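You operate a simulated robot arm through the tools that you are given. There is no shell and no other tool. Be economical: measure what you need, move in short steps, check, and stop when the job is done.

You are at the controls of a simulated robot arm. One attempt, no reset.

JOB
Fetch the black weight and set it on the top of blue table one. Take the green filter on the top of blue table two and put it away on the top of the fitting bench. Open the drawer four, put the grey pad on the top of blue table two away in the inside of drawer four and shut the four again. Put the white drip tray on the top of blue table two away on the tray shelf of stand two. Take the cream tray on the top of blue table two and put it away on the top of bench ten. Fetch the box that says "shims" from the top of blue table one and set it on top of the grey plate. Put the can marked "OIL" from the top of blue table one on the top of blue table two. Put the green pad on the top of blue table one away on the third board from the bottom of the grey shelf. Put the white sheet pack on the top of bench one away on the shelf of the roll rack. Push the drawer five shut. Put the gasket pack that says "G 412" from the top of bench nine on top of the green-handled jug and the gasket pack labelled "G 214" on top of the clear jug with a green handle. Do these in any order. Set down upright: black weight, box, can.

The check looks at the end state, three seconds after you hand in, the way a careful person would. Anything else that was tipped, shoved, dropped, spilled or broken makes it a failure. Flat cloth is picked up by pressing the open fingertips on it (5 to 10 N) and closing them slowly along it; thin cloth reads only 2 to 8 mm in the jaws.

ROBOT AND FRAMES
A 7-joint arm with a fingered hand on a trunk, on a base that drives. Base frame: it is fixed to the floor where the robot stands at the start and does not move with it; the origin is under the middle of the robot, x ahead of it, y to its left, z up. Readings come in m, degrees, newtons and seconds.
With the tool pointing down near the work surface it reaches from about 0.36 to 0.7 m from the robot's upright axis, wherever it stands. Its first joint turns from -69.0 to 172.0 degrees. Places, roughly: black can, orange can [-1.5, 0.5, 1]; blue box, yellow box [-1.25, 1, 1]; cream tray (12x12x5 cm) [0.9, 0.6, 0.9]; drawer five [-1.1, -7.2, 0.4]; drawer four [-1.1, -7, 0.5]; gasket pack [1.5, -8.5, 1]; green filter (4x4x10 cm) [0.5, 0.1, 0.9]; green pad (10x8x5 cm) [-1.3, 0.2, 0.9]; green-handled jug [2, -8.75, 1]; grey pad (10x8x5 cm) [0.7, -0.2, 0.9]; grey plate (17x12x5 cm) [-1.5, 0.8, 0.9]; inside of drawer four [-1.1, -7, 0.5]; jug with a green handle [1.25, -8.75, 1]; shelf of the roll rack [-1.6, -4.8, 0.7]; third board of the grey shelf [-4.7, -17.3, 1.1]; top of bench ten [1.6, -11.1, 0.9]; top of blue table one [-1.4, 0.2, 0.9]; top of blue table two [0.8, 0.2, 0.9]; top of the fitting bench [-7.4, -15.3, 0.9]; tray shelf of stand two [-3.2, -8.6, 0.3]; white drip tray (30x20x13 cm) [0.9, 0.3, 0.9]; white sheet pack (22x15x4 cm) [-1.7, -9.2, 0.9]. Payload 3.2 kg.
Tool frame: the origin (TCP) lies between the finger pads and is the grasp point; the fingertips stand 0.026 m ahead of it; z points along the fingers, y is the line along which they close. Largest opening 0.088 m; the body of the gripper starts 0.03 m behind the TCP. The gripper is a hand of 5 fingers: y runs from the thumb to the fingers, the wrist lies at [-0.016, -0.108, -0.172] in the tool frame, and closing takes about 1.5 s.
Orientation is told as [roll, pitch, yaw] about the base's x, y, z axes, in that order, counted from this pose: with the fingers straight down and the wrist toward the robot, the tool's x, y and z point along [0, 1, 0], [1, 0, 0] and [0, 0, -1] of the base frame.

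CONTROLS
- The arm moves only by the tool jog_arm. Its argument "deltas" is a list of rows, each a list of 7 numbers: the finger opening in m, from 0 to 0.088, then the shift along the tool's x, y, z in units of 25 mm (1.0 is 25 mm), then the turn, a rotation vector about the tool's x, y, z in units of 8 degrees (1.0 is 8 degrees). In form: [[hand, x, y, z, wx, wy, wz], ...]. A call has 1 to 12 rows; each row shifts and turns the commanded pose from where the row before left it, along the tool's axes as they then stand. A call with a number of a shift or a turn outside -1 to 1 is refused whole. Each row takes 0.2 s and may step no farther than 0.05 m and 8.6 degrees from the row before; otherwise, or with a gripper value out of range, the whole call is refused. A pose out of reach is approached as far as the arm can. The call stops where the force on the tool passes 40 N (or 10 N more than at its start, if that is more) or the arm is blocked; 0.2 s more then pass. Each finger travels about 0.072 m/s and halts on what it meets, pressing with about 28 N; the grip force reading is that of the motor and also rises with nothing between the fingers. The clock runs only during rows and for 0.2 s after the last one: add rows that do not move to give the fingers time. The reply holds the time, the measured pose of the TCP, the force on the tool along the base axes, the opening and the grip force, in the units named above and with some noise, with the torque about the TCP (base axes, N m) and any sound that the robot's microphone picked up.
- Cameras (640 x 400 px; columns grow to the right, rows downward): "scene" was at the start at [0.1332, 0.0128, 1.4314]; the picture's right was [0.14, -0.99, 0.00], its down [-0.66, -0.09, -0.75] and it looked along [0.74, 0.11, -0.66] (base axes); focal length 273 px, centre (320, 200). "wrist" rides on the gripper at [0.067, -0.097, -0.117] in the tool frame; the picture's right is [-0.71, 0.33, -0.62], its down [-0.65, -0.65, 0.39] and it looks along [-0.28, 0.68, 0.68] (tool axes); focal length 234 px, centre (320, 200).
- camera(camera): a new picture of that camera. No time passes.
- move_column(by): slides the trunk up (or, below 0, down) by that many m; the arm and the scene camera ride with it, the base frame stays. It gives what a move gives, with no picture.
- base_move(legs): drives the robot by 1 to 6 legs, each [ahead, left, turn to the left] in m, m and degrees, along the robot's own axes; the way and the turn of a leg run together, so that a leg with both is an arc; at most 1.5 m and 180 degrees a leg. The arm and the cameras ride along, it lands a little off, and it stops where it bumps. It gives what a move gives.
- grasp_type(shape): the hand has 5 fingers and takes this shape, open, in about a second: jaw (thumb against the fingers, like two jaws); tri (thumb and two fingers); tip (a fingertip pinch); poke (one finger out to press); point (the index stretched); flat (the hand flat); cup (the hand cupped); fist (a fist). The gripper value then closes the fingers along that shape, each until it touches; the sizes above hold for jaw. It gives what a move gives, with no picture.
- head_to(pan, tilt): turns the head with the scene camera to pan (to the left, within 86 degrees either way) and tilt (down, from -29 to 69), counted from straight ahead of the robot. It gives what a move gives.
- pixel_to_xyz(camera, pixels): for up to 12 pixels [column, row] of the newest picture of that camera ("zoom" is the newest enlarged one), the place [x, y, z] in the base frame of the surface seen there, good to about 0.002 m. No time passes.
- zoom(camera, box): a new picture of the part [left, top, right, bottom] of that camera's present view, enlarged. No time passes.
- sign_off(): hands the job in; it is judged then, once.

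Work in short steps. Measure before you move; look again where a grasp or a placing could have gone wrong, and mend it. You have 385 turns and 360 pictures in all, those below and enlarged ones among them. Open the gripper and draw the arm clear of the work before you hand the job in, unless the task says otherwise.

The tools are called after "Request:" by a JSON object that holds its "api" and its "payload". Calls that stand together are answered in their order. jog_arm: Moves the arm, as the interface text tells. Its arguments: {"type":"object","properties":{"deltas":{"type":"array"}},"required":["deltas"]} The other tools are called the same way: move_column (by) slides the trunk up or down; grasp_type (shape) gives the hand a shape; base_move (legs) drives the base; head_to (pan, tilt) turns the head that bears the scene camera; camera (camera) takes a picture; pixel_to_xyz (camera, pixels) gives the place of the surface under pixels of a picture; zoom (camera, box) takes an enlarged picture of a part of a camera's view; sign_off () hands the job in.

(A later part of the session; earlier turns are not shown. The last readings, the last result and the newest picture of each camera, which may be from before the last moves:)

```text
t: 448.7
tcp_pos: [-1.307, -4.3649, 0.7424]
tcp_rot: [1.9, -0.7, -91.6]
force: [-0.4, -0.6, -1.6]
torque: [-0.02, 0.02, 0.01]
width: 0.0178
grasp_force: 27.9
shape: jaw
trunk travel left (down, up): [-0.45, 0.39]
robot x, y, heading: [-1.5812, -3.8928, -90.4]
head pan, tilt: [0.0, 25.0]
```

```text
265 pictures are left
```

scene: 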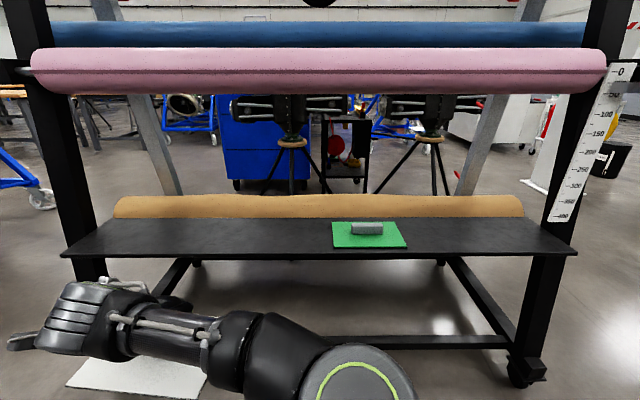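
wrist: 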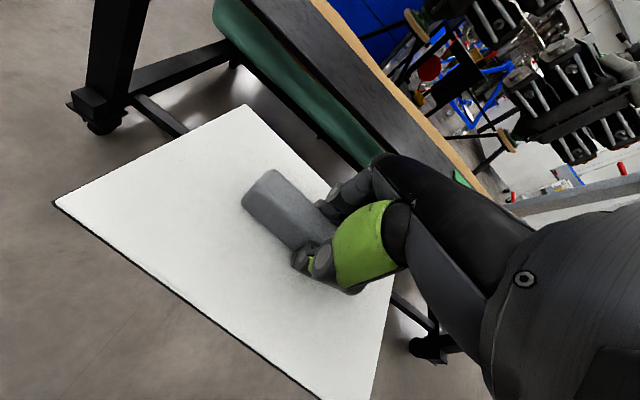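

Level, with ~2 cm clearance above the shelf. Ahead 0.43 m.

Request:
{"api": "base_move", "payload": {"legs": [[0.43, 0, 0]]}}

Request:
{"api": "camera", "payload": {"camera": "scene"}}

Request:
{"api": "camera", "payload": {"camera": "wrist"}}

```text
t: 451.4
tcp_pos: [-1.314, -4.8002, 0.7415]
tcp_rot: [1.9, -0.7, -92.0]
force: [0.1, 0.4, -0.6]
torque: [0.02, 0.02, 0.02]
width: 0.0179
grasp_force: 28.2
shape: jaw
trunk travel left (down, up): [-0.45, 0.39]
robot x, y, heading: [-1.5849, -4.3233, -91.0]
head pan, tilt: [0.0, 25.0]
```

```text
264 pictures are left
```

scene: 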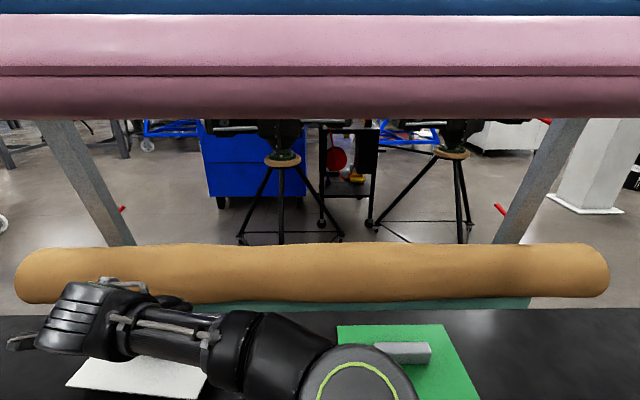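

```text
263 pictures are left
```

wrist: 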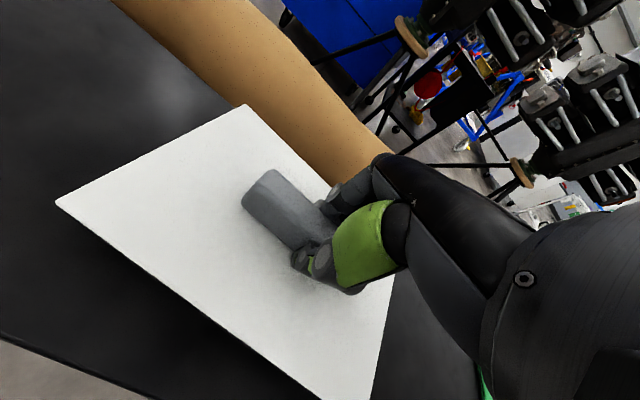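

Sheet is above the shelf. I lower the trunk 22 mm and check force.

Request:
{"api": "move_column", "payload": {"by": -0.022}}

Request:
{"api": "jog_arm", "payload": {"deltas": [[0, 0, 0, 0.08, 0, 0, 0], [0, 0, 0, 0, 0, 0, 0], [0.022, 0, 0, 0, 0, 0, 0], [0.03, 0, 0, 0, 0, 0, 0], [0.045, 0, 0, 0, 0, 0, 0], [0.06, 0, 0, 0, 0, 0, 0], [0.088, 0, 0, 0, 0, 0, 0], [0.088, 0, 0, 0, 0, 0, 0], [0.088, 0, 0, 0, 0, 0, 0]]}}

Request:
{"api": "camera", "payload": {"camera": "wrist"}}

```text
t: 452.0
tcp_pos: [-1.3144, -4.7991, 0.7201]
tcp_rot: [1.9, -0.9, -92.1]
force: [-0.3, -1.2, -1.0]
torque: [0.0, 0.02, 0.02]
width: 0.0177
grasp_force: 28.2
shape: jaw
trunk travel left (down, up): [-0.428, 0.412]
robot x, y, heading: [-1.5888, -4.3214, -90.6]
head pan, tilt: [0.0, 25.0]
```

```text
t: 454.0
tcp_pos: [-1.315, -4.7986, 0.7192]
tcp_rot: [1.9, -0.6, -92.0]
force: [-0.1, 0.8, -0.3]
torque: [0.0, 0.0, -0.01]
width: 0.0879
grasp_force: 0.0
shape: jaw
trunk travel left (down, up): [-0.428, 0.412]
robot x, y, heading: [-1.5875, -4.3204, -90.9]
head pan, tilt: [0.0, 25.0]
```

```text
262 pictures are left
```

wrist: 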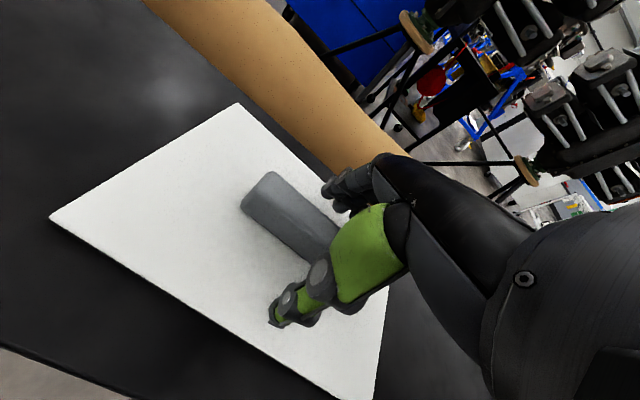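

Released flat on the shelf. I rise 6 cm and back out.

Request:
{"api": "move_column", "payload": {"by": 0.06}}

Request:
{"api": "base_move", "payload": {"legs": [[-0.9, 0, 0]]}}

Request:
{"api": "camera", "payload": {"camera": "scene"}}

```text
t: 455.0
tcp_pos: [-1.3142, -4.799, 0.7788]
tcp_rot: [1.9, -0.7, -92.0]
force: [-1.0, 0.2, -0.9]
torque: [0.0, 0.03, -0.02]
width: 0.0878
grasp_force: 0.1
shape: jaw
trunk travel left (down, up): [-0.488, 0.352]
robot x, y, heading: [-1.5866, -4.3237, -90.9]
head pan, tilt: [0.0, 25.0]
```

```text
t: 459.8
tcp_pos: [-1.2999, -3.8964, 0.7766]
tcp_rot: [2.0, -0.7, -91.9]
force: [0.1, 0.1, 0.0]
torque: [-0.01, 0.04, -0.01]
width: 0.0877
grasp_force: 0.1
shape: jaw
trunk travel left (down, up): [-0.488, 0.352]
robot x, y, heading: [-1.5721, -3.4186, -90.7]
head pan, tilt: [0.0, 25.0]
```

```text
261 pictures are left
```

scene: 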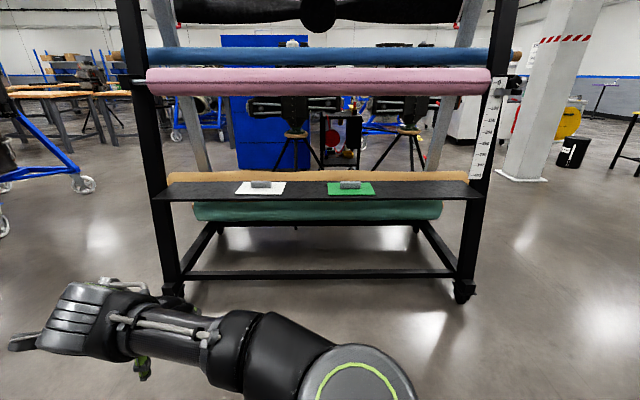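

The white pack lies on the rack shelf beside the green one. Next the shims box: I raise the trunk and drive up the corridor between the tables.

Request:
{"api": "move_column", "payload": {"by": 0.26}}

Request:
{"api": "base_move", "payload": {"legs": [[0, 0, 150.5], [1.5, 0, 0], [0.95, 0, 0], [0, 0, 30], [1.5, 0, 0], [1.2, 0, 0]]}}

Request:
{"api": "head_to", "payload": {"pan": 40, "tilt": 25}}

Request:
{"api": "camera", "payload": {"camera": "scene"}}

```text
t: 462.4
tcp_pos: [-1.3004, -3.897, 1.0387]
tcp_rot: [1.9, -0.7, -91.9]
force: [0.7, -0.3, -0.2]
torque: [0.02, 0.03, 0.02]
width: 0.088
grasp_force: 0.1
shape: jaw
trunk travel left (down, up): [-0.748, 0.092]
robot x, y, heading: [-1.5763, -3.4186, -90.7]
head pan, tilt: [0.0, 25.0]
```

```text
t: 494.4
tcp_pos: [-0.3733, 1.7237, 1.0394]
tcp_rot: [1.9, -0.7, 88.4]
force: [-0.7, 0.0, 0.5]
torque: [-0.01, 0.01, -0.01]
width: 0.0881
grasp_force: 0.0
shape: jaw
trunk travel left (down, up): [-0.748, 0.092]
robot x, y, heading: [-0.1036, 1.2487, 89.4]
head pan, tilt: [0.0, 25.0]
```

```text
t: 495.4
tcp_pos: [-0.3732, 1.7242, 1.0389]
tcp_rot: [2.0, -0.6, 88.4]
force: [0.9, -0.7, 0.8]
torque: [-0.02, -0.02, -0.02]
width: 0.0876
grasp_force: 0.0
shape: jaw
trunk travel left (down, up): [-0.748, 0.092]
robot x, y, heading: [-0.0968, 1.2493, 89.7]
head pan, tilt: [40.0, 25.0]
```

```text
260 pictures are left
```

scene: 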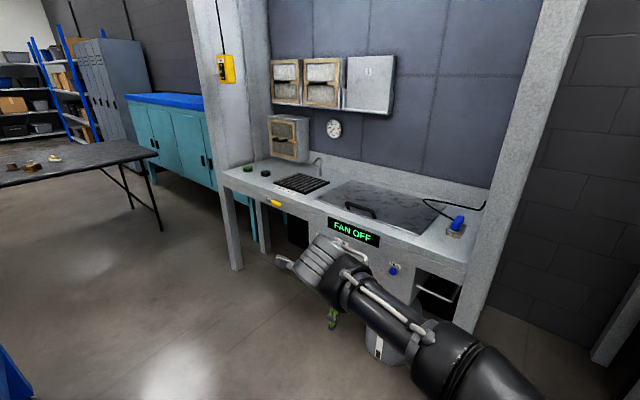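

I measure the booth's front edge to know the space north of table one.

Request:
{"api": "pixel_to_xyz", "payload": {"camera": "scene", "pixels": [[235, 185], [350, 230], [235, 268], [440, 262], [160, 228], [10, 390], [375, 350], [100, 180]]}}

Request:
{"api": "head_to", "payload": {"pan": 80, "tilt": 35}}

Request:
{"api": "camera", "payload": {"camera": "scene"}}

```text
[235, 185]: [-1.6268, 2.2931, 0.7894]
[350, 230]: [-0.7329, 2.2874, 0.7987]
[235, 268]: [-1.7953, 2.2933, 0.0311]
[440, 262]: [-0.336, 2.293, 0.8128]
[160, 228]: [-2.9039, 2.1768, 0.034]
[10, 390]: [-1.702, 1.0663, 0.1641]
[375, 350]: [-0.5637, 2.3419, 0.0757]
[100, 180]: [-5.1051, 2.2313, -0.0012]
```

```text
t: 496.5
tcp_pos: [-0.3734, 1.7248, 1.0379]
tcp_rot: [2.0, -0.8, 88.5]
force: [-0.3, -0.1, -0.7]
torque: [-0.02, 0.0, 0.01]
width: 0.0877
grasp_force: 0.0
shape: jaw
trunk travel left (down, up): [-0.748, 0.092]
robot x, y, heading: [-0.1002, 1.2485, 89.5]
head pan, tilt: [80.0, 35.0]
```

```text
259 pictures are left
```

scene: 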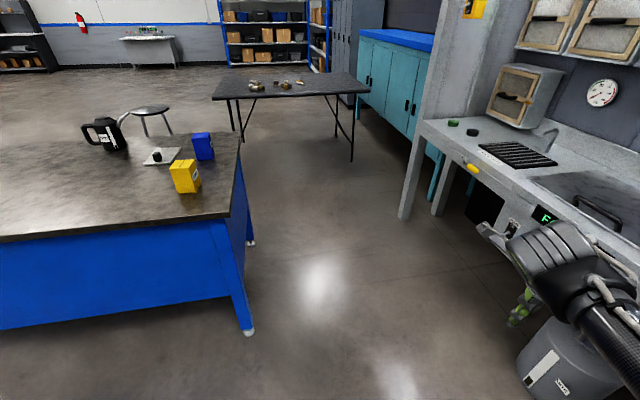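

Both boxes have labels on this side; I zoom.

Request:
{"api": "zoom", "payload": {"camera": "scene", "box": [130, 120, 250, 200]}}

```text
5.00 times, centred on (190, 160) of scene
```

zoom: 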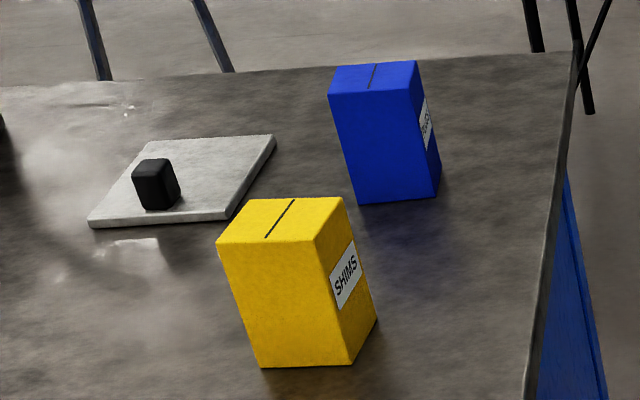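

The yellow box reads "SHIMS". I measure its top corners and the plate.

Request:
{"api": "pixel_to_xyz", "payload": {"camera": "zoom", "pixels": [[222, 240], [312, 240], [338, 200], [253, 201], [262, 355], [350, 355], [370, 320], [92, 222], [228, 215], [270, 140], [150, 142], [155, 185]]}}

```text
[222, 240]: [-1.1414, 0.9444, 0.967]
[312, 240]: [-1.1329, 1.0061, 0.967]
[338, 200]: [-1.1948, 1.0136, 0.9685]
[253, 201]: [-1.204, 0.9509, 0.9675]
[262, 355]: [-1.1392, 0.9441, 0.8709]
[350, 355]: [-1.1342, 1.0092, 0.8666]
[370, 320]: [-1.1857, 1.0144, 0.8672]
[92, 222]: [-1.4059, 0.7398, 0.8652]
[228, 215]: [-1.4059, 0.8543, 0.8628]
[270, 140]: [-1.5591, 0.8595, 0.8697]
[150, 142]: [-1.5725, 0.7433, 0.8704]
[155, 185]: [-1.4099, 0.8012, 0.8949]
```

Shims box: centre (-1.168,0.979), 6.5 cm square, turned ~8°; plate's free part centre (-1.508,0.80). I first bring the hand to the comfortable central, +90° posture here.

Request:
{"api": "jog_arm", "payload": {"deltas": [[0.088, -1, 0, -0.3, 0, 0, 0], [0.088, -1, 0, -0.3, 0, 0, 0], [0.088, -1, 0, -0.3, 0, 0, 0], [0.088, -1, 0, -0.3, 0, 0, 0], [0.088, -1, 0, -0.3, 0, 0, 0], [0.088, -1, 0, -0.3, 0, 0, 0], [0.088, -1, 0, -0.3, 0, 0, 0], [0.088, -1, 0, -0.3, 0, 0, 0], [0.088, -1, 0, 0, 0, 0, 0], [0.088, -1, 0, 0, 0, 0, 0], [0.088, -0.8, 0, 0, 0, 0, 0], [0.088, 0, 0, 0, 0, 0, 0]]}}

Request:
{"api": "jog_arm", "payload": {"deltas": [[0.088, 0, 0, 0, 0, 0, -0.9], [0.088, 0, 0, 0, 0, 0, -0.9], [0.088, 0, 0, 0, 0, 0, -0.9], [0.088, 0, 0, 0, 0, 0, -0.95], [0.088, 0, 0, 0, 0, 0, -0.95], [0.088, 0, 0, 0, 0, 0, -0.95], [0.088, 0, 0, 0, 0, 0, -0.95], [0.088, 0, 0, 0, 0, 0, -0.95], [0.088, 0, 0, 0, 0, 0, -0.95], [0.088, 0, 0, 0, 0, 0, -0.95], [0.088, 0, 0, 0, 0, 0, -0.95], [0.088, 0, 0, 0, 0, 0, -0.95]]}}

Request:
{"api": "base_move", "payload": {"legs": [[0, 0, 90.5], [0, -0.2, 0], [1.1, 0, 0], [0, 0, 90]]}}

Request:
{"api": "head_to", "payload": {"pan": 0, "tilt": 45}}

Request:
{"api": "camera", "payload": {"camera": "scene"}}

```text
t: 499.1
tcp_pos: [-0.1027, 1.7152, 1.0877]
tcp_rot: [2.0, -0.8, 88.4]
force: [-0.4, 0.0, 0.2]
torque: [0.03, -0.02, 0.0]
width: 0.0876
grasp_force: 0.0
shape: jaw
trunk travel left (down, up): [-0.748, 0.092]
robot x, y, heading: [-0.104, 1.247, 89.6]
head pan, tilt: [80.0, 35.0]
```

```text
t: 501.7
tcp_pos: [-0.1022, 1.7166, 1.0891]
tcp_rot: [-0.7, -2.0, 178.6]
force: [0.2, -0.7, 0.5]
torque: [-0.01, 0.02, 0.01]
width: 0.0879
grasp_force: 0.1
shape: jaw
trunk travel left (down, up): [-0.748, 0.092]
robot x, y, heading: [-0.0936, 1.2513, 89.6]
head pan, tilt: [80.0, 35.0]
```

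```text
t: 516.1
tcp_pos: [-1.1671, 1.016, 1.0884]
tcp_rot: [-0.7, -2.0, -0.7]
force: [0.3, 0.4, 0.3]
torque: [0.01, 0.05, 0.0]
width: 0.0879
grasp_force: 0.1
shape: jaw
trunk travel left (down, up): [-0.748, 0.092]
robot x, y, heading: [-1.1753, 1.4853, -89.5]
head pan, tilt: [80.0, 35.0]
```

```text
t: 517.6
tcp_pos: [-1.1667, 1.016, 1.0906]
tcp_rot: [-0.6, -1.9, -0.8]
force: [0.2, 0.3, 1.2]
torque: [-0.01, -0.03, -0.01]
width: 0.0876
grasp_force: 0.1
shape: jaw
trunk travel left (down, up): [-0.748, 0.092]
robot x, y, heading: [-1.1748, 1.4854, -89.2]
head pan, tilt: [0.0, 45.0]
```

```text
257 pictures are left
```

scene: 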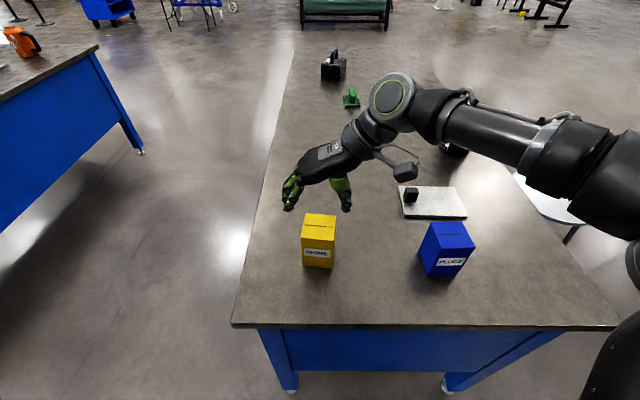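

Hand is right above; I shift 3.7 cm forward, turn 7° and lower around the yellow box.

Request:
{"api": "jog_arm", "payload": {"deltas": [[0.088, -0.75, 0, 0, 0, 0, 0], [0.088, -0.75, 0, 0, 0, 0, 0], [0.088, 0, 0, 0, 0, 0, 0.9], [0.088, 0, 0, 0.8, 0, 0, 0], [0.088, 0, 0, 0.8, 0, 0, 0], [0.088, 0, 0, 0.8, 0, 0, 0], [0.088, 0, 0, 0, 0, 0, 0]]}}

Request:
{"api": "zoom", "payload": {"camera": "scene", "box": [250, 120, 410, 280]}}

Request:
{"api": "camera", "payload": {"camera": "wrist"}}

```text
t: 519.2
tcp_pos: [-1.167, 0.977, 1.0317]
tcp_rot: [-0.4, -2.0, -7.9]
force: [0.0, -0.9, 0.4]
torque: [0.03, 0.02, 0.03]
width: 0.0876
grasp_force: 0.3
shape: jaw
trunk travel left (down, up): [-0.748, 0.092]
robot x, y, heading: [-1.1786, 1.4838, -89.6]
head pan, tilt: [0.0, 45.0]
```

```text
2.50 times, centred on (330, 200) of scene
```

zoom: 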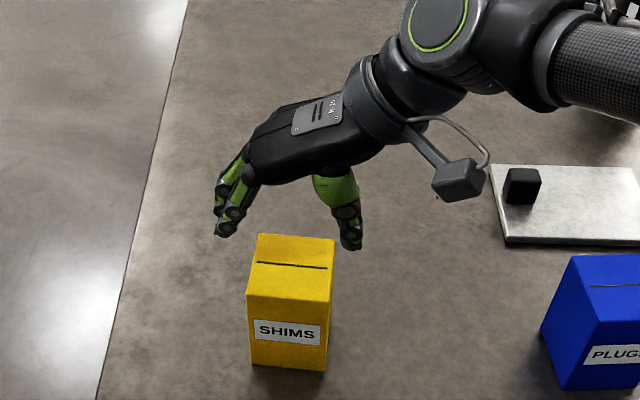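

```text
255 pictures are left
```

wrist: 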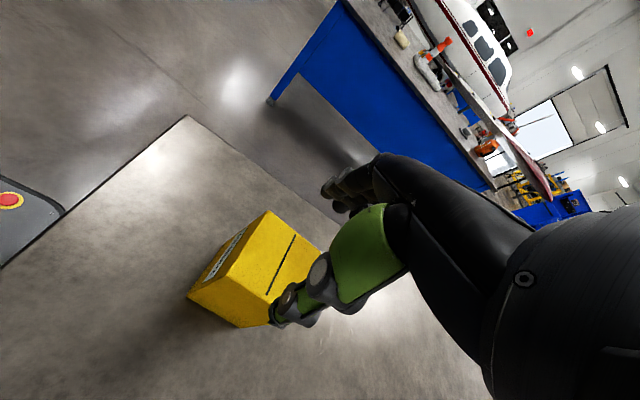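

Lower to z≈0.945 and close.

Request:
{"api": "jog_arm", "payload": {"deltas": [[0.088, 0, 0, 0.7, 0, 0, 0], [0.088, 0, 0, 0.7, 0, 0, 0], [0.088, 0, 0, 0.7, 0, 0, 0], [0.088, 0, 0, 0.7, 0, 0, 0], [0.088, 0, 0, 0.6, 0, 0, 0], [0.088, 0, 0, 0, 0, 0, 0]]}}

Request:
{"api": "zoom", "payload": {"camera": "scene", "box": [250, 140, 410, 280]}}

```text
t: 520.6
tcp_pos: [-1.1649, 0.9779, 0.9481]
tcp_rot: [-0.6, -2.2, -8.0]
force: [-0.3, -1.6, 10.7]
torque: [0.06, 0.09, 0.05]
width: 0.0879
grasp_force: 0.0
shape: jaw
trunk travel left (down, up): [-0.748, 0.092]
robot x, y, heading: [-1.1745, 1.4865, -89.6]
head pan, tilt: [0.0, 45.0]
```

```text
2.86 times, centred on (330, 210) of scene
```

zoom: 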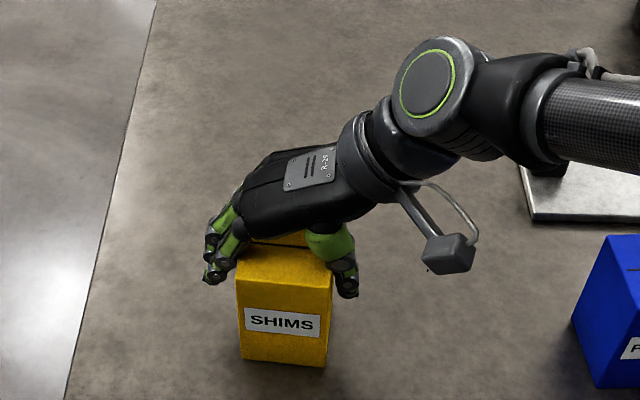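

Slight contact (10 N) with the top; I rise 4 mm and close.

Request:
{"api": "jog_arm", "payload": {"deltas": [[0.088, 0, 0, -0.25, 0, 0, 0], [0.075, 0, 0, 0, 0, 0, 0], [0.06, 0, 0, 0, 0, 0, 0], [0.04, 0, 0, 0, 0, 0, 0], [0.02, 0, 0, 0, 0, 0, 0], [0, 0, 0, 0, 0, 0, 0], [0, 0, 0, 0, 0, 0, 0], [0, 0, 0, 0, 0, 0, 0]]}}

Request:
{"api": "zoom", "payload": {"camera": "scene", "box": [250, 140, 410, 280]}}

```text
t: 522.5
tcp_pos: [-1.1643, 0.9767, 0.9518]
tcp_rot: [-0.4, -2.1, -7.9]
force: [-0.2, 0.2, -2.4]
torque: [0.02, -0.02, 0.0]
width: 0.0725
grasp_force: 27.4
shape: jaw
trunk travel left (down, up): [-0.748, 0.092]
robot x, y, heading: [-1.179, 1.4857, -89.6]
head pan, tilt: [0.0, 45.0]
```

```text
2.86 times, centred on (330, 210) of scene
```

zoom: 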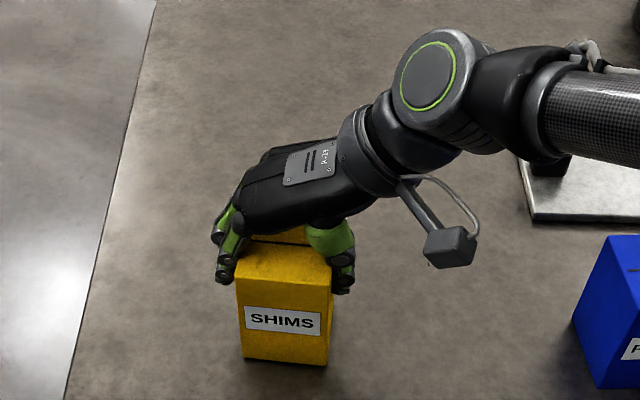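

Gripped at 72 mm. I lift 13 cm.

Request:
{"api": "jog_arm", "payload": {"deltas": [[0, 0, 0, -0.4, 0, 0, 0], [0, 0, 0, -0.8, 0, 0, 0], [0, 0, 0, -0.8, 0, 0, 0], [0, 0, 0, -0.8, 0, 0, 0], [0, 0, 0, -0.8, 0, 0, 0], [0, 0, 0, -0.8, 0, 0, 0], [0, 0, 0, -0.8, 0, 0, 0], [0, 0, 0, 0, 0, 0, 0]]}}

Request:
{"api": "camera", "payload": {"camera": "scene"}}

```text
t: 524.2
tcp_pos: [-1.1689, 0.9794, 1.0817]
tcp_rot: [-0.4, -1.9, -7.9]
force: [1.2, 0.6, -1.3]
torque: [-0.01, 0.01, -0.01]
width: 0.0729
grasp_force: 28.4
shape: jaw
trunk travel left (down, up): [-0.748, 0.092]
robot x, y, heading: [-1.1739, 1.4841, -89.6]
head pan, tilt: [0.0, 45.0]
```

```text
252 pictures are left
```

scene: 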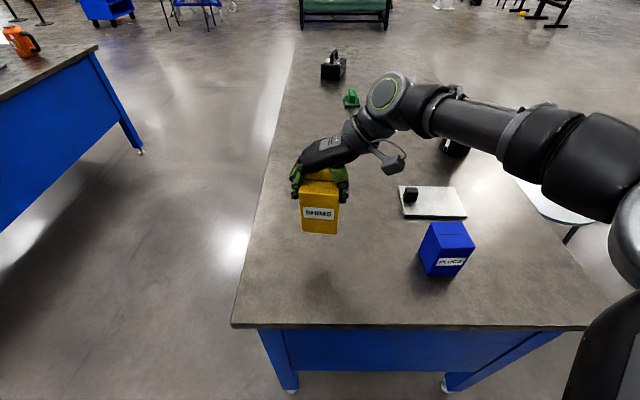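

Box clear. I extend the arm 10 cm forward and square the yaw, then go around south of the blue box to above the plate.

Request:
{"api": "jog_arm", "payload": {"deltas": [[0, -0.8, 0, -0.3, 0, 0, 0], [0, -0.8, 0, -0.3, 0, 0, 0], [0, -0.8, 0, -0.3, 0, 0, 0], [0, -0.8, 0, 0, 0, 0, 0], [0, -0.8, 0, 0, 0, 0, 0], [0, 0, 0, 0, 0, 0, -0.5], [0, 0, 0, 0, 0, 0, -0.5], [0, 0, 0, 0, 0, 0, 0]]}}

Request:
{"api": "base_move", "payload": {"legs": [[0.065, 0, 0], [0, -0.325, -0.4]]}}

Request:
{"api": "camera", "payload": {"camera": "scene"}}

```text
t: 526.0
tcp_pos: [-1.1799, 0.8965, 1.1029]
tcp_rot: [-0.6, -2.0, 0.1]
force: [-0.4, 0.3, -2.0]
torque: [-0.02, -0.02, 0.01]
width: 0.0726
grasp_force: 27.9
shape: jaw
out of reach, approached as far as the arm can: row 6, 7
trunk travel left (down, up): [-0.748, 0.092]
robot x, y, heading: [-1.1753, 1.4851, -89.6]
head pan, tilt: [0.0, 45.0]
```

```text
t: 528.8
tcp_pos: [-1.5068, 0.8296, 1.1026]
tcp_rot: [-0.7, -1.9, -0.4]
force: [-0.5, 0.1, -1.8]
torque: [-0.03, -0.03, 0.0]
width: 0.0725
grasp_force: 27.8
shape: jaw
trunk travel left (down, up): [-0.748, 0.092]
robot x, y, heading: [-1.4976, 1.4172, -90.1]
head pan, tilt: [0.0, 45.0]
```

```text
251 pictures are left
```

scene: 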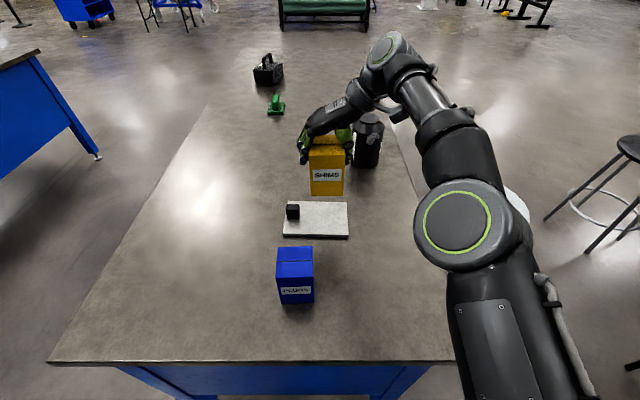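

TCP is at (-1.507, 0.830) beside the plate centre. I lower 8 cm and shift 2.7 cm forward, then look.

Request:
{"api": "jog_arm", "payload": {"deltas": [[0, 0, 0, 0.8, 0, 0, 0], [0, 0, 0, 0.8, 0, 0, 0], [0, -0.4, 0, 0.8, 0, 0, 0], [0, -0.4, 0, 0.8, 0, 0, 0], [0, -0.4, 0, 0.8, 0, 0, 0], [0, 0, 0, 0, 0, 0, 0]]}}

Request:
{"api": "zoom", "payload": {"camera": "scene", "box": [260, 130, 400, 260]}}

Request:
{"api": "pixel_to_xyz", "payload": {"camera": "zoom", "pixels": [[300, 200]]}}

```text
t: 530.2
tcp_pos: [-1.5039, 0.8112, 1.0041]
tcp_rot: [-0.7, -1.9, -0.4]
force: [-0.5, -0.4, -0.5]
torque: [-0.01, 0.0, 0.03]
width: 0.0724
grasp_force: 28.1
shape: jaw
out of reach, approached as far as the arm can: row 4, 5
trunk travel left (down, up): [-0.748, 0.092]
robot x, y, heading: [-1.5002, 1.4147, -90.2]
head pan, tilt: [0.0, 45.0]
```

```text
3.08 times, centred on (330, 195) of scene
```

zoom: 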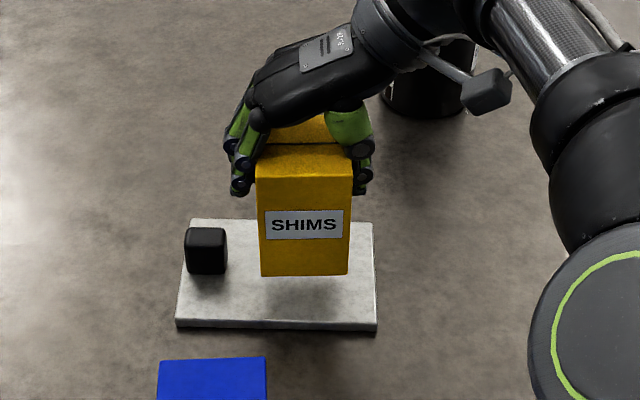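

```text
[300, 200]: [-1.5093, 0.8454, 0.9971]
```

Well over the plate. I lower the last 4 cm gently.

Request:
{"api": "jog_arm", "payload": {"deltas": [[0, 0, 0, 0.5, 0, 0, 0], [0, 0, 0, 0.5, 0, 0, 0], [0, 0, 0, 0.25, 0, 0, 0], [0, 0, 0, 0.15, 0, 0, 0], [0, 0, 0, 0.1, 0, 0, 0], [0, 0, 0, 0, 0, 0, 0]]}}

Request:
{"api": "zoom", "payload": {"camera": "scene", "box": [260, 130, 400, 260]}}

```text
t: 531.6
tcp_pos: [-1.5008, 0.8099, 0.9677]
tcp_rot: [-0.7, -1.9, -0.4]
force: [-0.3, 0.1, -1.5]
torque: [0.02, 0.03, 0.0]
width: 0.0724
grasp_force: 28.4
shape: jaw
trunk travel left (down, up): [-0.748, 0.092]
robot x, y, heading: [-1.4957, 1.4148, -90.3]
head pan, tilt: [0.0, 45.0]
```

```text
3.08 times, centred on (330, 195) of scene
```

zoom: 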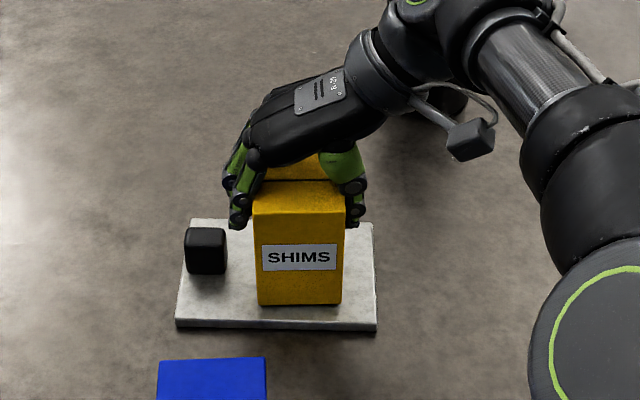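

Almost down (4 mm). I lower the rest and release.

Request:
{"api": "jog_arm", "payload": {"deltas": [[0, 0, 0, 0.1, 0, 0, 0], [0, 0, 0, 0.08, 0, 0, 0], [0, 0, 0, 0, 0, 0, 0], [0.076, 0, 0, 0, 0, 0, 0], [0.08, 0, 0, 0, 0, 0, 0], [0.088, 0, 0, 0, 0, 0, 0], [0.088, 0, 0, 0, 0, 0, 0], [0.088, 0, 0, 0, 0, 0, 0]]}}

Request:
{"api": "jog_arm", "payload": {"deltas": [[0.088, 0, 0, -0.4, 0, 0, 0], [0.088, 0, 0, -0.6, 0, 0, 0], [0.088, 0, 0, -0.6, 0, 0, 0], [0.088, 0, 0, -0.8, 0, 0, 0], [0.088, 0, 0, -0.8, 0, 0, 0], [0.088, 0, 0, 0, 0, 0, 0]]}}

Request:
{"api": "camera", "payload": {"camera": "scene"}}

```text
t: 533.4
tcp_pos: [-1.5008, 0.8113, 0.9629]
tcp_rot: [-0.7, -2.0, -0.4]
force: [-0.4, -0.7, 2.6]
torque: [0.01, -0.07, 0.0]
width: 0.0874
grasp_force: 0.1
shape: jaw
trunk travel left (down, up): [-0.748, 0.092]
robot x, y, heading: [-1.4984, 1.415, -90.5]
head pan, tilt: [0.0, 45.0]
```

```text
t: 534.8
tcp_pos: [-1.5025, 0.814, 1.0422]
tcp_rot: [-0.7, -2.0, -0.5]
force: [-0.4, 0.2, 0.5]
torque: [0.01, -0.02, 0.0]
width: 0.0879
grasp_force: 0.1
shape: jaw
trunk travel left (down, up): [-0.748, 0.092]
robot x, y, heading: [-1.4987, 1.4168, -90.2]
head pan, tilt: [0.0, 45.0]
```

```text
248 pictures are left
```

scene: 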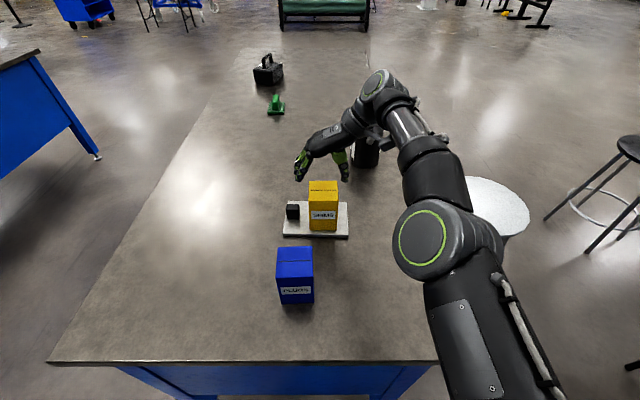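

Shims box stands on the plate. I raise a bit, back out and drive round to the east side of table one for the green pad.

Request:
{"api": "jog_arm", "payload": {"deltas": [[0.088, 0, 0, -0.8, 0, 0, 0], [0.088, 0.5, 0, -0.6, 0, 0, 0], [0.088, 0.8, 0, 0, 0, 0, 0], [0.088, 0.8, 0, 0, 0, 0, 0], [0.088, 0.8, 0, 0, 0, 0, 0], [0.088, 0, 0, 0, 0, 0, 0]]}}

Request:
{"api": "base_move", "payload": {"legs": [[-0.25, 0, 0], [0, 0, 90], [1.1, 0, 0], [0, 0, -90], [1.45, 0, 0], [0, 0, -90]]}}

Request:
{"api": "camera", "payload": {"camera": "scene"}}

```text
t: 536.2
tcp_pos: [-1.5044, 0.8928, 1.0764]
tcp_rot: [-0.8, -1.9, -0.4]
force: [-0.7, 0.0, 1.3]
torque: [-0.01, -0.03, -0.02]
width: 0.0879
grasp_force: 0.1
shape: jaw
out of reach, approached as far as the arm can: row 1
trunk travel left (down, up): [-0.748, 0.092]
robot x, y, heading: [-1.4958, 1.415, -90.0]
head pan, tilt: [0.0, 45.0]
```

```text
t: 561.5
tcp_pos: [-0.8965, 0.2688, 1.0763]
tcp_rot: [-0.7, -1.9, -90.6]
force: [0.1, 0.2, 0.0]
torque: [0.02, 0.0, 0.0]
width: 0.0878
grasp_force: 0.1
shape: jaw
trunk travel left (down, up): [-0.748, 0.092]
robot x, y, heading: [-0.3711, 0.2614, 179.5]
head pan, tilt: [0.0, 45.0]
```

```text
247 pictures are left
```

scene: 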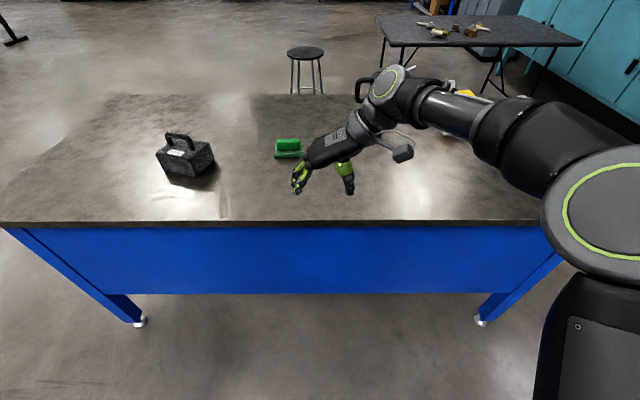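

Request:
{"api": "zoom", "payload": {"camera": "scene", "box": [260, 125, 320, 170]}}

Request:
{"api": "pixel_to_xyz", "payload": {"camera": "zoom", "pixels": [[205, 140], [400, 150], [205, 110], [400, 115], [300, 130], [300, 200], [160, 265], [430, 265], [300, 260], [175, 180]]}}

```text
8.89 times, centred on (290, 148) of scene
```

zoom: 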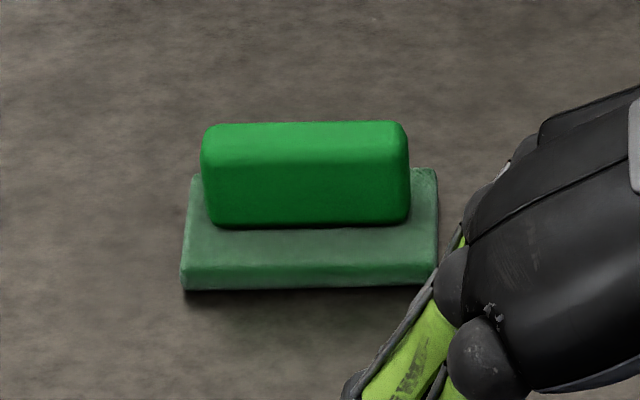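

```text
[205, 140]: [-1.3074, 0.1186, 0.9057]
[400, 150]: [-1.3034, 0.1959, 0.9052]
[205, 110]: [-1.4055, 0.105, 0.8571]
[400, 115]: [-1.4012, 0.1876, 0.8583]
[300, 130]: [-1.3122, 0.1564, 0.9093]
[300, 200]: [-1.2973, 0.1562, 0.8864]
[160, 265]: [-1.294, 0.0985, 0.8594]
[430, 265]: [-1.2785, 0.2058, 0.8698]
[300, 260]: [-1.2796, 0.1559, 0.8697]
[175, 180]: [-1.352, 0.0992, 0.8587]
```

Pad: base y 0.10–0.207, x -1.28..-1.36; its grip block runs along y at x≈-1.317, top z 0.91. I need the default yaw, so I rotate the hand back and slide the base left so the pad lies ahead-right.

Request:
{"api": "jog_arm", "payload": {"deltas": [[0.088, 0, 0, 0, 0, 0, 0.95], [0.088, 0, 0, 0, 0, 0, 0.95], [0.088, 0, 0, 0, 0, 0, 0.95], [0.088, 0, 0, 0, 0, 0, 0.95], [0.088, 0, 0, 0, 0, 0, 0.95], [0.088, 0, 0, 0, 0, 0, 0.95], [0.088, 0, 0, 0, 0, 0, 0.95], [0.088, 0, 0, 0, 0, 0, 0.95], [0.088, 0, 0, 0, 0, 0, 0.95], [0.088, 0, 0, 0, 0, 0, 0.95], [0.088, 0, 0, 0, 0, 0, 0.9], [0.088, 0, 0, 0, 0, 0, 0.8]]}}

Request:
{"api": "jog_arm", "payload": {"deltas": [[0.088, -0.9, 0, 0, 0, 0, 0], [0.088, -0.9, 0, 0, 0, 0, 0], [0.088, -0.9, 0, 0, 0, 0, 0], [0.088, -0.9, 0, 0, 0, 0, 0], [0.088, -0.9, 0, 0, 0, 0, 0], [0.088, 0, 0, 0, 0, 0, 0]]}}

Request:
{"api": "base_move", "payload": {"legs": [[0, 0.22, 0.5], [0.33, 0, 0]]}}

Request:
{"api": "camera", "payload": {"camera": "scene"}}

Request:
{"api": "camera", "payload": {"camera": "wrist"}}

```text
t: 564.1
tcp_pos: [-0.8951, 0.2698, 1.0762]
tcp_rot: [1.9, -0.7, 179.6]
force: [-0.8, 0.2, 0.9]
torque: [0.02, -0.02, 0.0]
width: 0.0877
grasp_force: 0.1
shape: jaw
trunk travel left (down, up): [-0.748, 0.092]
robot x, y, heading: [-0.37, 0.2622, 179.7]
head pan, tilt: [0.0, 45.0]
```

```text
t: 565.5
tcp_pos: [-0.8956, 0.3819, 1.0738]
tcp_rot: [1.9, -0.6, 179.8]
force: [0.2, -0.7, 0.4]
torque: [-0.01, 0.04, 0.03]
width: 0.0881
grasp_force: 0.2
shape: jaw
trunk travel left (down, up): [-0.748, 0.092]
robot x, y, heading: [-0.3714, 0.2619, 179.8]
head pan, tilt: [0.0, 45.0]
```

```text
t: 568.9
tcp_pos: [-1.2285, 0.1633, 1.0737]
tcp_rot: [1.9, -0.7, -179.5]
force: [-0.4, -0.4, -0.6]
torque: [0.01, 0.02, 0.0]
width: 0.088
grasp_force: 0.0
shape: jaw
trunk travel left (down, up): [-0.748, 0.092]
robot x, y, heading: [-0.7033, 0.0515, -179.5]
head pan, tilt: [0.0, 45.0]
```

```text
245 pictures are left
```

scene: 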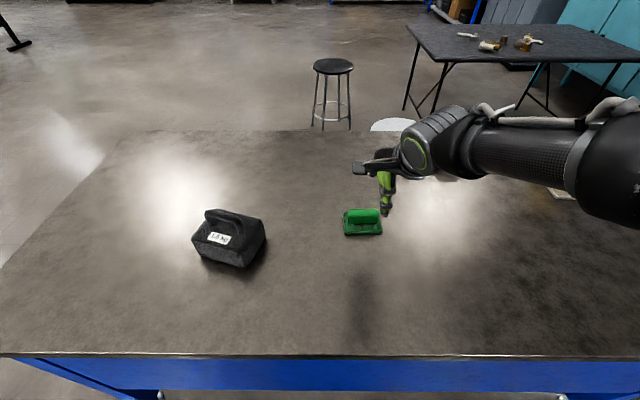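

```text
244 pictures are left
```

wrist: 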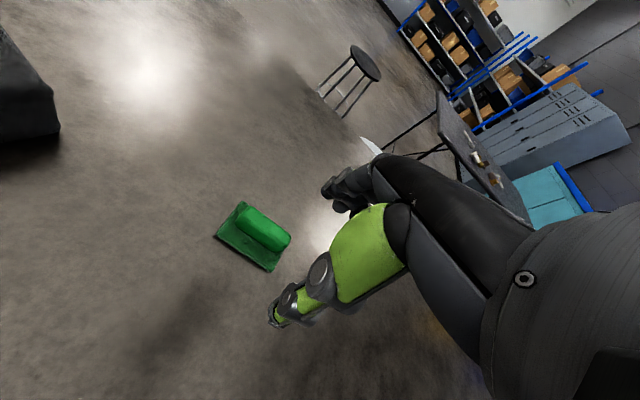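

I move forward 9 cm and lower to above the block.

Request:
{"api": "jog_arm", "payload": {"deltas": [[0.088, 0.1, 0.9, 0.8, 0, 0, 0], [0.088, 0.1, 0.9, 0.8, 0, 0, 0], [0.088, 0, 0.9, 0.8, 0, 0, 0], [0.088, 0, 0.85, 0.8, 0, 0, 0], [0.088, 0, 0, 0.8, 0, 0, 0], [0.088, 0, 0, 0.6, 0, 0, 0], [0.088, 0, 0, 0, 0, 0, 0]]}}

Request:
{"api": "camera", "payload": {"camera": "wrist"}}

Request:
{"api": "zoom", "payload": {"camera": "scene", "box": [310, 130, 460, 270]}}

```text
t: 570.5
tcp_pos: [-1.3216, 0.154, 0.9587]
tcp_rot: [1.8, -0.8, -179.7]
force: [0.6, 0.5, 0.1]
torque: [0.0, -0.04, -0.01]
width: 0.0878
grasp_force: 0.0
shape: jaw
trunk travel left (down, up): [-0.748, 0.092]
robot x, y, heading: [-0.7047, 0.0463, -179.7]
head pan, tilt: [0.0, 45.0]
```

```text
243 pictures are left
```

wrist: 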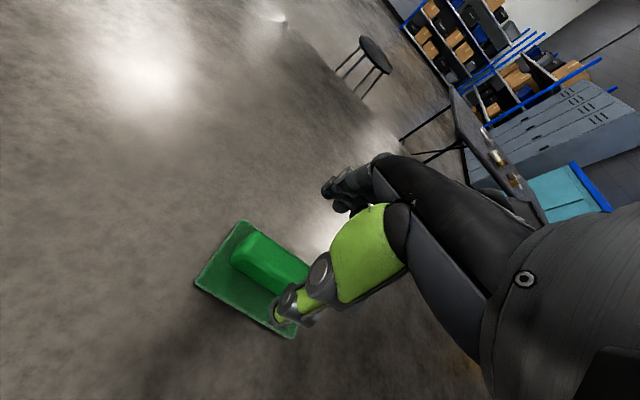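

```text
2.86 times, centred on (385, 200) of scene
```

zoom: 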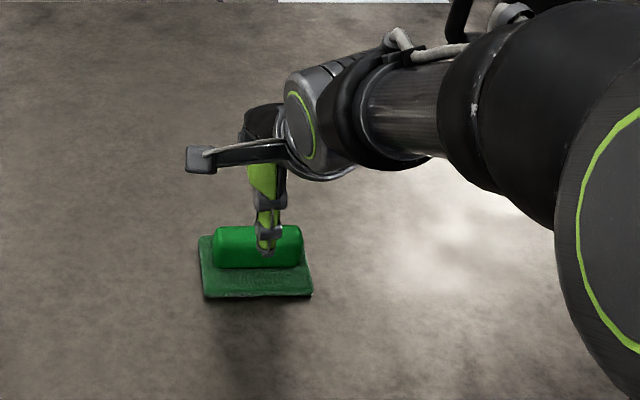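

Aligned. Lower 5.4 cm and close.

Request:
{"api": "jog_arm", "payload": {"deltas": [[0.088, 0, 0, 0.8, 0, 0, 0], [0.088, 0, 0, 0.8, 0, 0, 0], [0.088, 0, 0, 0.55, 0, 0, 0], [0.088, 0, 0, 0, 0, 0, 0], [0.06, 0, 0, 0, 0, 0, 0], [0.04, 0, 0, 0, 0, 0, 0], [0.02, 0, 0, 0, 0, 0, 0], [0, 0, 0, 0, 0, 0, 0], [0, 0, 0, 0, 0, 0, 0], [0, 0, 0, 0, 0, 0, 0], [0, 0, 0, 0, 0, 0, 0]]}}

Request:
{"api": "jog_arm", "payload": {"deltas": [[0, 0, 0, -0.4, 0, 0, 0], [0, 0, 0, -0.8, 0, 0, 0], [0, 0, 0, -0.8, 0, 0, 0], [0, 0, 0, 0, 0, 0, 0]]}}

Request:
{"api": "camera", "payload": {"camera": "wrist"}}

```text
t: 572.9
tcp_pos: [-1.3211, 0.1518, 0.9074]
tcp_rot: [1.9, -0.6, -179.5]
force: [-0.2, 0.3, 0.8]
torque: [-0.01, -0.03, 0.03]
width: 0.0205
grasp_force: 28.4
shape: jaw
trunk travel left (down, up): [-0.748, 0.092]
robot x, y, heading: [-0.7045, 0.0493, -179.7]
head pan, tilt: [0.0, 45.0]
```

```text
t: 573.9
tcp_pos: [-1.321, 0.154, 0.9552]
tcp_rot: [2.0, -0.8, -179.6]
force: [0.6, -0.4, -0.8]
torque: [-0.04, 0.0, 0.01]
width: 0.0206
grasp_force: 28.6
shape: jaw
trunk travel left (down, up): [-0.748, 0.092]
robot x, y, heading: [-0.6999, 0.0492, -179.9]
head pan, tilt: [0.0, 45.0]
```

```text
241 pictures are left
```

wrist: 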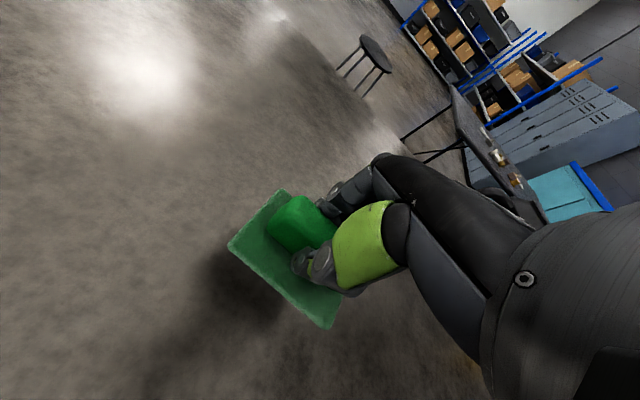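

Pad held. I raise it, draw it in, and drive the long way to the grey shelf.

Request:
{"api": "jog_arm", "payload": {"deltas": [[0, 0, -0.6, -0.8, 0, 0, 0], [0, 0, -0.6, -0.8, 0, 0, 0], [0, 0, -0.6, -0.8, 0, 0, 0], [0, 0, -0.6, -0.8, 0, 0, 0], [0, 0, -0.6, -0.8, 0, 0, 0], [0, 0, -0.6, -0.8, 0, 0, 0], [0, 0, 0, 0, 0, 0, 0]]}}

Request:
{"api": "base_move", "payload": {"legs": [[-0.38, 0, 0], [0, 0, 90], [1.5, 0, 0], [0, 0, -70]]}}

Request:
{"api": "head_to", "payload": {"pan": 0, "tilt": 20}}

Request:
{"api": "camera", "payload": {"camera": "scene"}}

```text
t: 575.5
tcp_pos: [-1.2277, 0.155, 1.0641]
tcp_rot: [2.2, 0.8, -179.0]
force: [-0.3, 1.2, -1.9]
torque: [-0.04, -0.02, -0.01]
width: 0.0206
grasp_force: 28.1
shape: jaw
out of reach, approached as far as the arm can: row 6
trunk travel left (down, up): [-0.748, 0.092]
robot x, y, heading: [-0.7059, 0.0492, -179.4]
head pan, tilt: [0.0, 45.0]
```

```text
t: 591.7
tcp_pos: [-0.863, -1.4705, 1.0643]
tcp_rot: [2.1, 0.8, -161.5]
force: [0.4, 0.2, -1.1]
torque: [0.04, -0.04, 0.0]
width: 0.0204
grasp_force: 28.0
shape: jaw
trunk travel left (down, up): [-0.748, 0.092]
robot x, y, heading: [-0.3315, -1.4172, -162.3]
head pan, tilt: [0.0, 45.0]
```

```text
t: 592.6
tcp_pos: [-0.8619, -1.4701, 1.0633]
tcp_rot: [2.2, 0.9, -161.5]
force: [0.2, 0.1, -1.2]
torque: [0.03, 0.0, 0.0]
width: 0.0203
grasp_force: 27.6
shape: jaw
trunk travel left (down, up): [-0.748, 0.092]
robot x, y, heading: [-0.333, -1.4139, -162.1]
head pan, tilt: [0.0, 20.0]
```

```text
240 pictures are left
```

scene: 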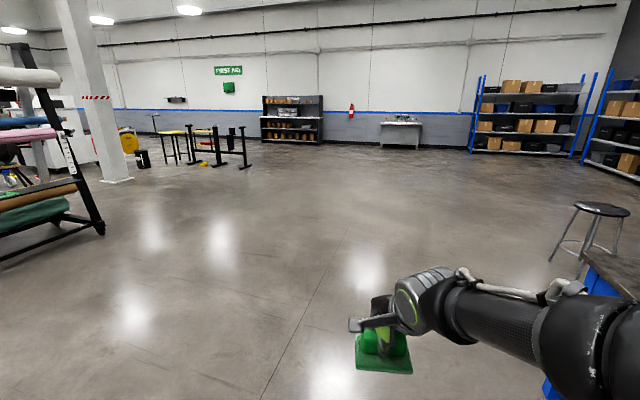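

Way is clear; four legs to the frame's north end.

Request:
{"api": "base_move", "payload": {"legs": [[0, 0, 2], [1.5, 0, 0], [1.5, 0, 0], [1.5, 0, 0], [1.5, 0, 0]]}}

Request:
{"api": "base_move", "payload": {"legs": [[0, 0, 28], [1.5, 0, 0], [1.5, 0, 0]]}}

Request:
{"api": "camera", "payload": {"camera": "scene"}}

```text
t: 621.5
tcp_pos: [-6.4796, -3.58, 1.0638]
tcp_rot: [2.2, 0.8, -157.9]
force: [0.3, 0.1, -2.1]
torque: [-0.02, 0.02, -0.04]
width: 0.0203
grasp_force: 27.9
shape: jaw
trunk travel left (down, up): [-0.748, 0.092]
robot x, y, heading: [-5.9508, -3.4913, -158.6]
head pan, tilt: [0.0, 20.0]
```

```text
t: 637.0
tcp_pos: [-8.215, -6.0976, 1.0638]
tcp_rot: [2.2, 0.7, -128.3]
force: [-0.2, -0.3, -1.3]
torque: [-0.01, 0.02, -0.03]
width: 0.0201
grasp_force: 28.4
shape: jaw
trunk travel left (down, up): [-0.748, 0.092]
robot x, y, heading: [-7.7991, -5.7617, -129.2]
head pan, tilt: [0.0, 20.0]
```

```text
239 pictures are left
```

scene: 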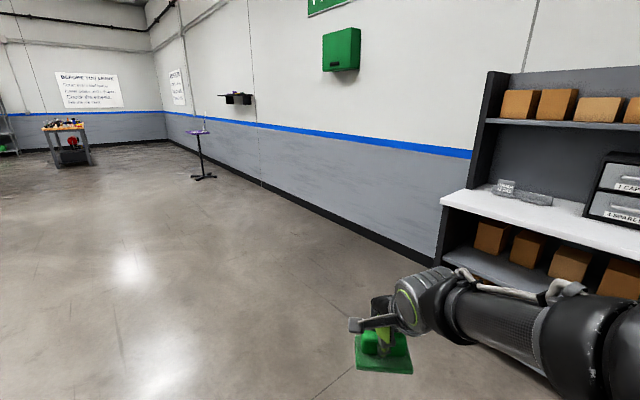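

Now straight toward the aisle between the fitting bench and the next bench.

Request:
{"api": "base_move", "payload": {"legs": [[0, 0, 50.5], [1.5, 0, 0], [1.5, 0, 0], [1.5, 0, 0], [1.5, 0, 0], [1.4, 0, 0]]}}

Request:
{"api": "camera", "payload": {"camera": "scene"}}

```text
t: 674.5
tcp_pos: [-6.2255, -13.545, 1.0634]
tcp_rot: [2.2, 0.7, -77.2]
force: [0.0, 0.7, -1.0]
torque: [-0.02, -0.02, 0.0]
width: 0.0201
grasp_force: 28.0
shape: jaw
trunk travel left (down, up): [-0.748, 0.092]
robot x, y, heading: [-6.2297, -13.0089, -77.6]
head pan, tilt: [0.0, 20.0]
```

```text
238 pictures are left
```

scene: 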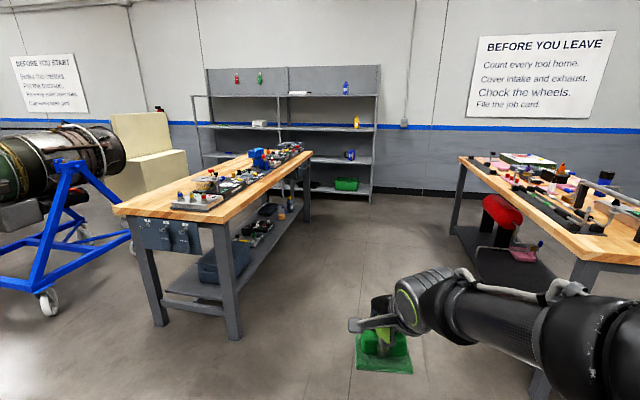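

Down the aisle first, staying centred; then I look at the shelf.

Request:
{"api": "base_move", "payload": {"legs": [[0, 0, -12.4], [1.5, 0, 0], [1.3, 0, 0]]}}

Request:
{"api": "move_column", "payload": {"by": 0.085}}

Request:
{"api": "head_to", "payload": {"pan": 25, "tilt": 25}}

Request:
{"api": "camera", "payload": {"camera": "scene"}}

```text
t: 688.7
tcp_pos: [-6.4046, -16.3016, 1.063]
tcp_rot: [2.3, 0.8, -90.9]
force: [-0.5, 0.1, 0.4]
torque: [0.01, -0.02, 0.0]
width: 0.0204
grasp_force: 27.8
shape: jaw
trunk travel left (down, up): [-0.748, 0.092]
robot x, y, heading: [-6.278, -15.7834, -91.4]
head pan, tilt: [0.0, 20.0]
```

```text
t: 689.9
tcp_pos: [-6.4037, -16.302, 1.1479]
tcp_rot: [2.2, 0.8, -91.0]
force: [0.2, 0.0, -0.8]
torque: [0.02, 0.01, 0.0]
width: 0.0205
grasp_force: 27.5
shape: jaw
trunk travel left (down, up): [-0.833, 0.007]
robot x, y, heading: [-6.2772, -15.7822, -91.3]
head pan, tilt: [0.0, 20.0]
```

```text
t: 690.8
tcp_pos: [-6.405, -16.303, 1.1484]
tcp_rot: [2.2, 0.8, -91.0]
force: [0.0, 0.6, -1.8]
torque: [0.02, -0.04, -0.02]
width: 0.0201
grasp_force: 27.9
shape: jaw
trunk travel left (down, up): [-0.833, 0.007]
robot x, y, heading: [-6.2772, -15.7811, -91.2]
head pan, tilt: [25.0, 25.0]
```

```text
237 pictures are left
```

scene: 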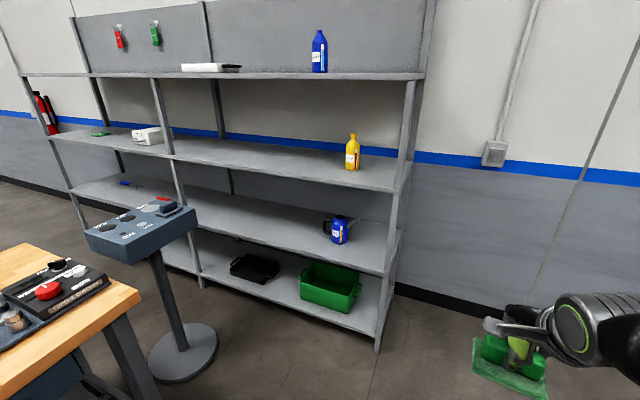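

A control pedestal stands near the bench end. I measure it and the third board.

Request:
{"api": "pixel_to_xyz", "payload": {"camera": "scene", "pixels": [[185, 355], [215, 340], [190, 232], [130, 240], [300, 165], [260, 150], [350, 165], [395, 175], [200, 150], [145, 140], [165, 205], [140, 295]]}}

```text
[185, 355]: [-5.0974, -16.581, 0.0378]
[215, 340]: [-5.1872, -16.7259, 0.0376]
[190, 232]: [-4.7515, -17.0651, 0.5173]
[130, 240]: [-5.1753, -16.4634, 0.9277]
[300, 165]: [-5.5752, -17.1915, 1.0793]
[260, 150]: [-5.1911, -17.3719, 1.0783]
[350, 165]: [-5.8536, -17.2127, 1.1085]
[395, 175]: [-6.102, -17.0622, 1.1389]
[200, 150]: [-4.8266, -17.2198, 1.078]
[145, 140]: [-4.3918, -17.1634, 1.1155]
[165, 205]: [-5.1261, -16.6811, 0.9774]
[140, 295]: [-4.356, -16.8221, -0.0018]
```

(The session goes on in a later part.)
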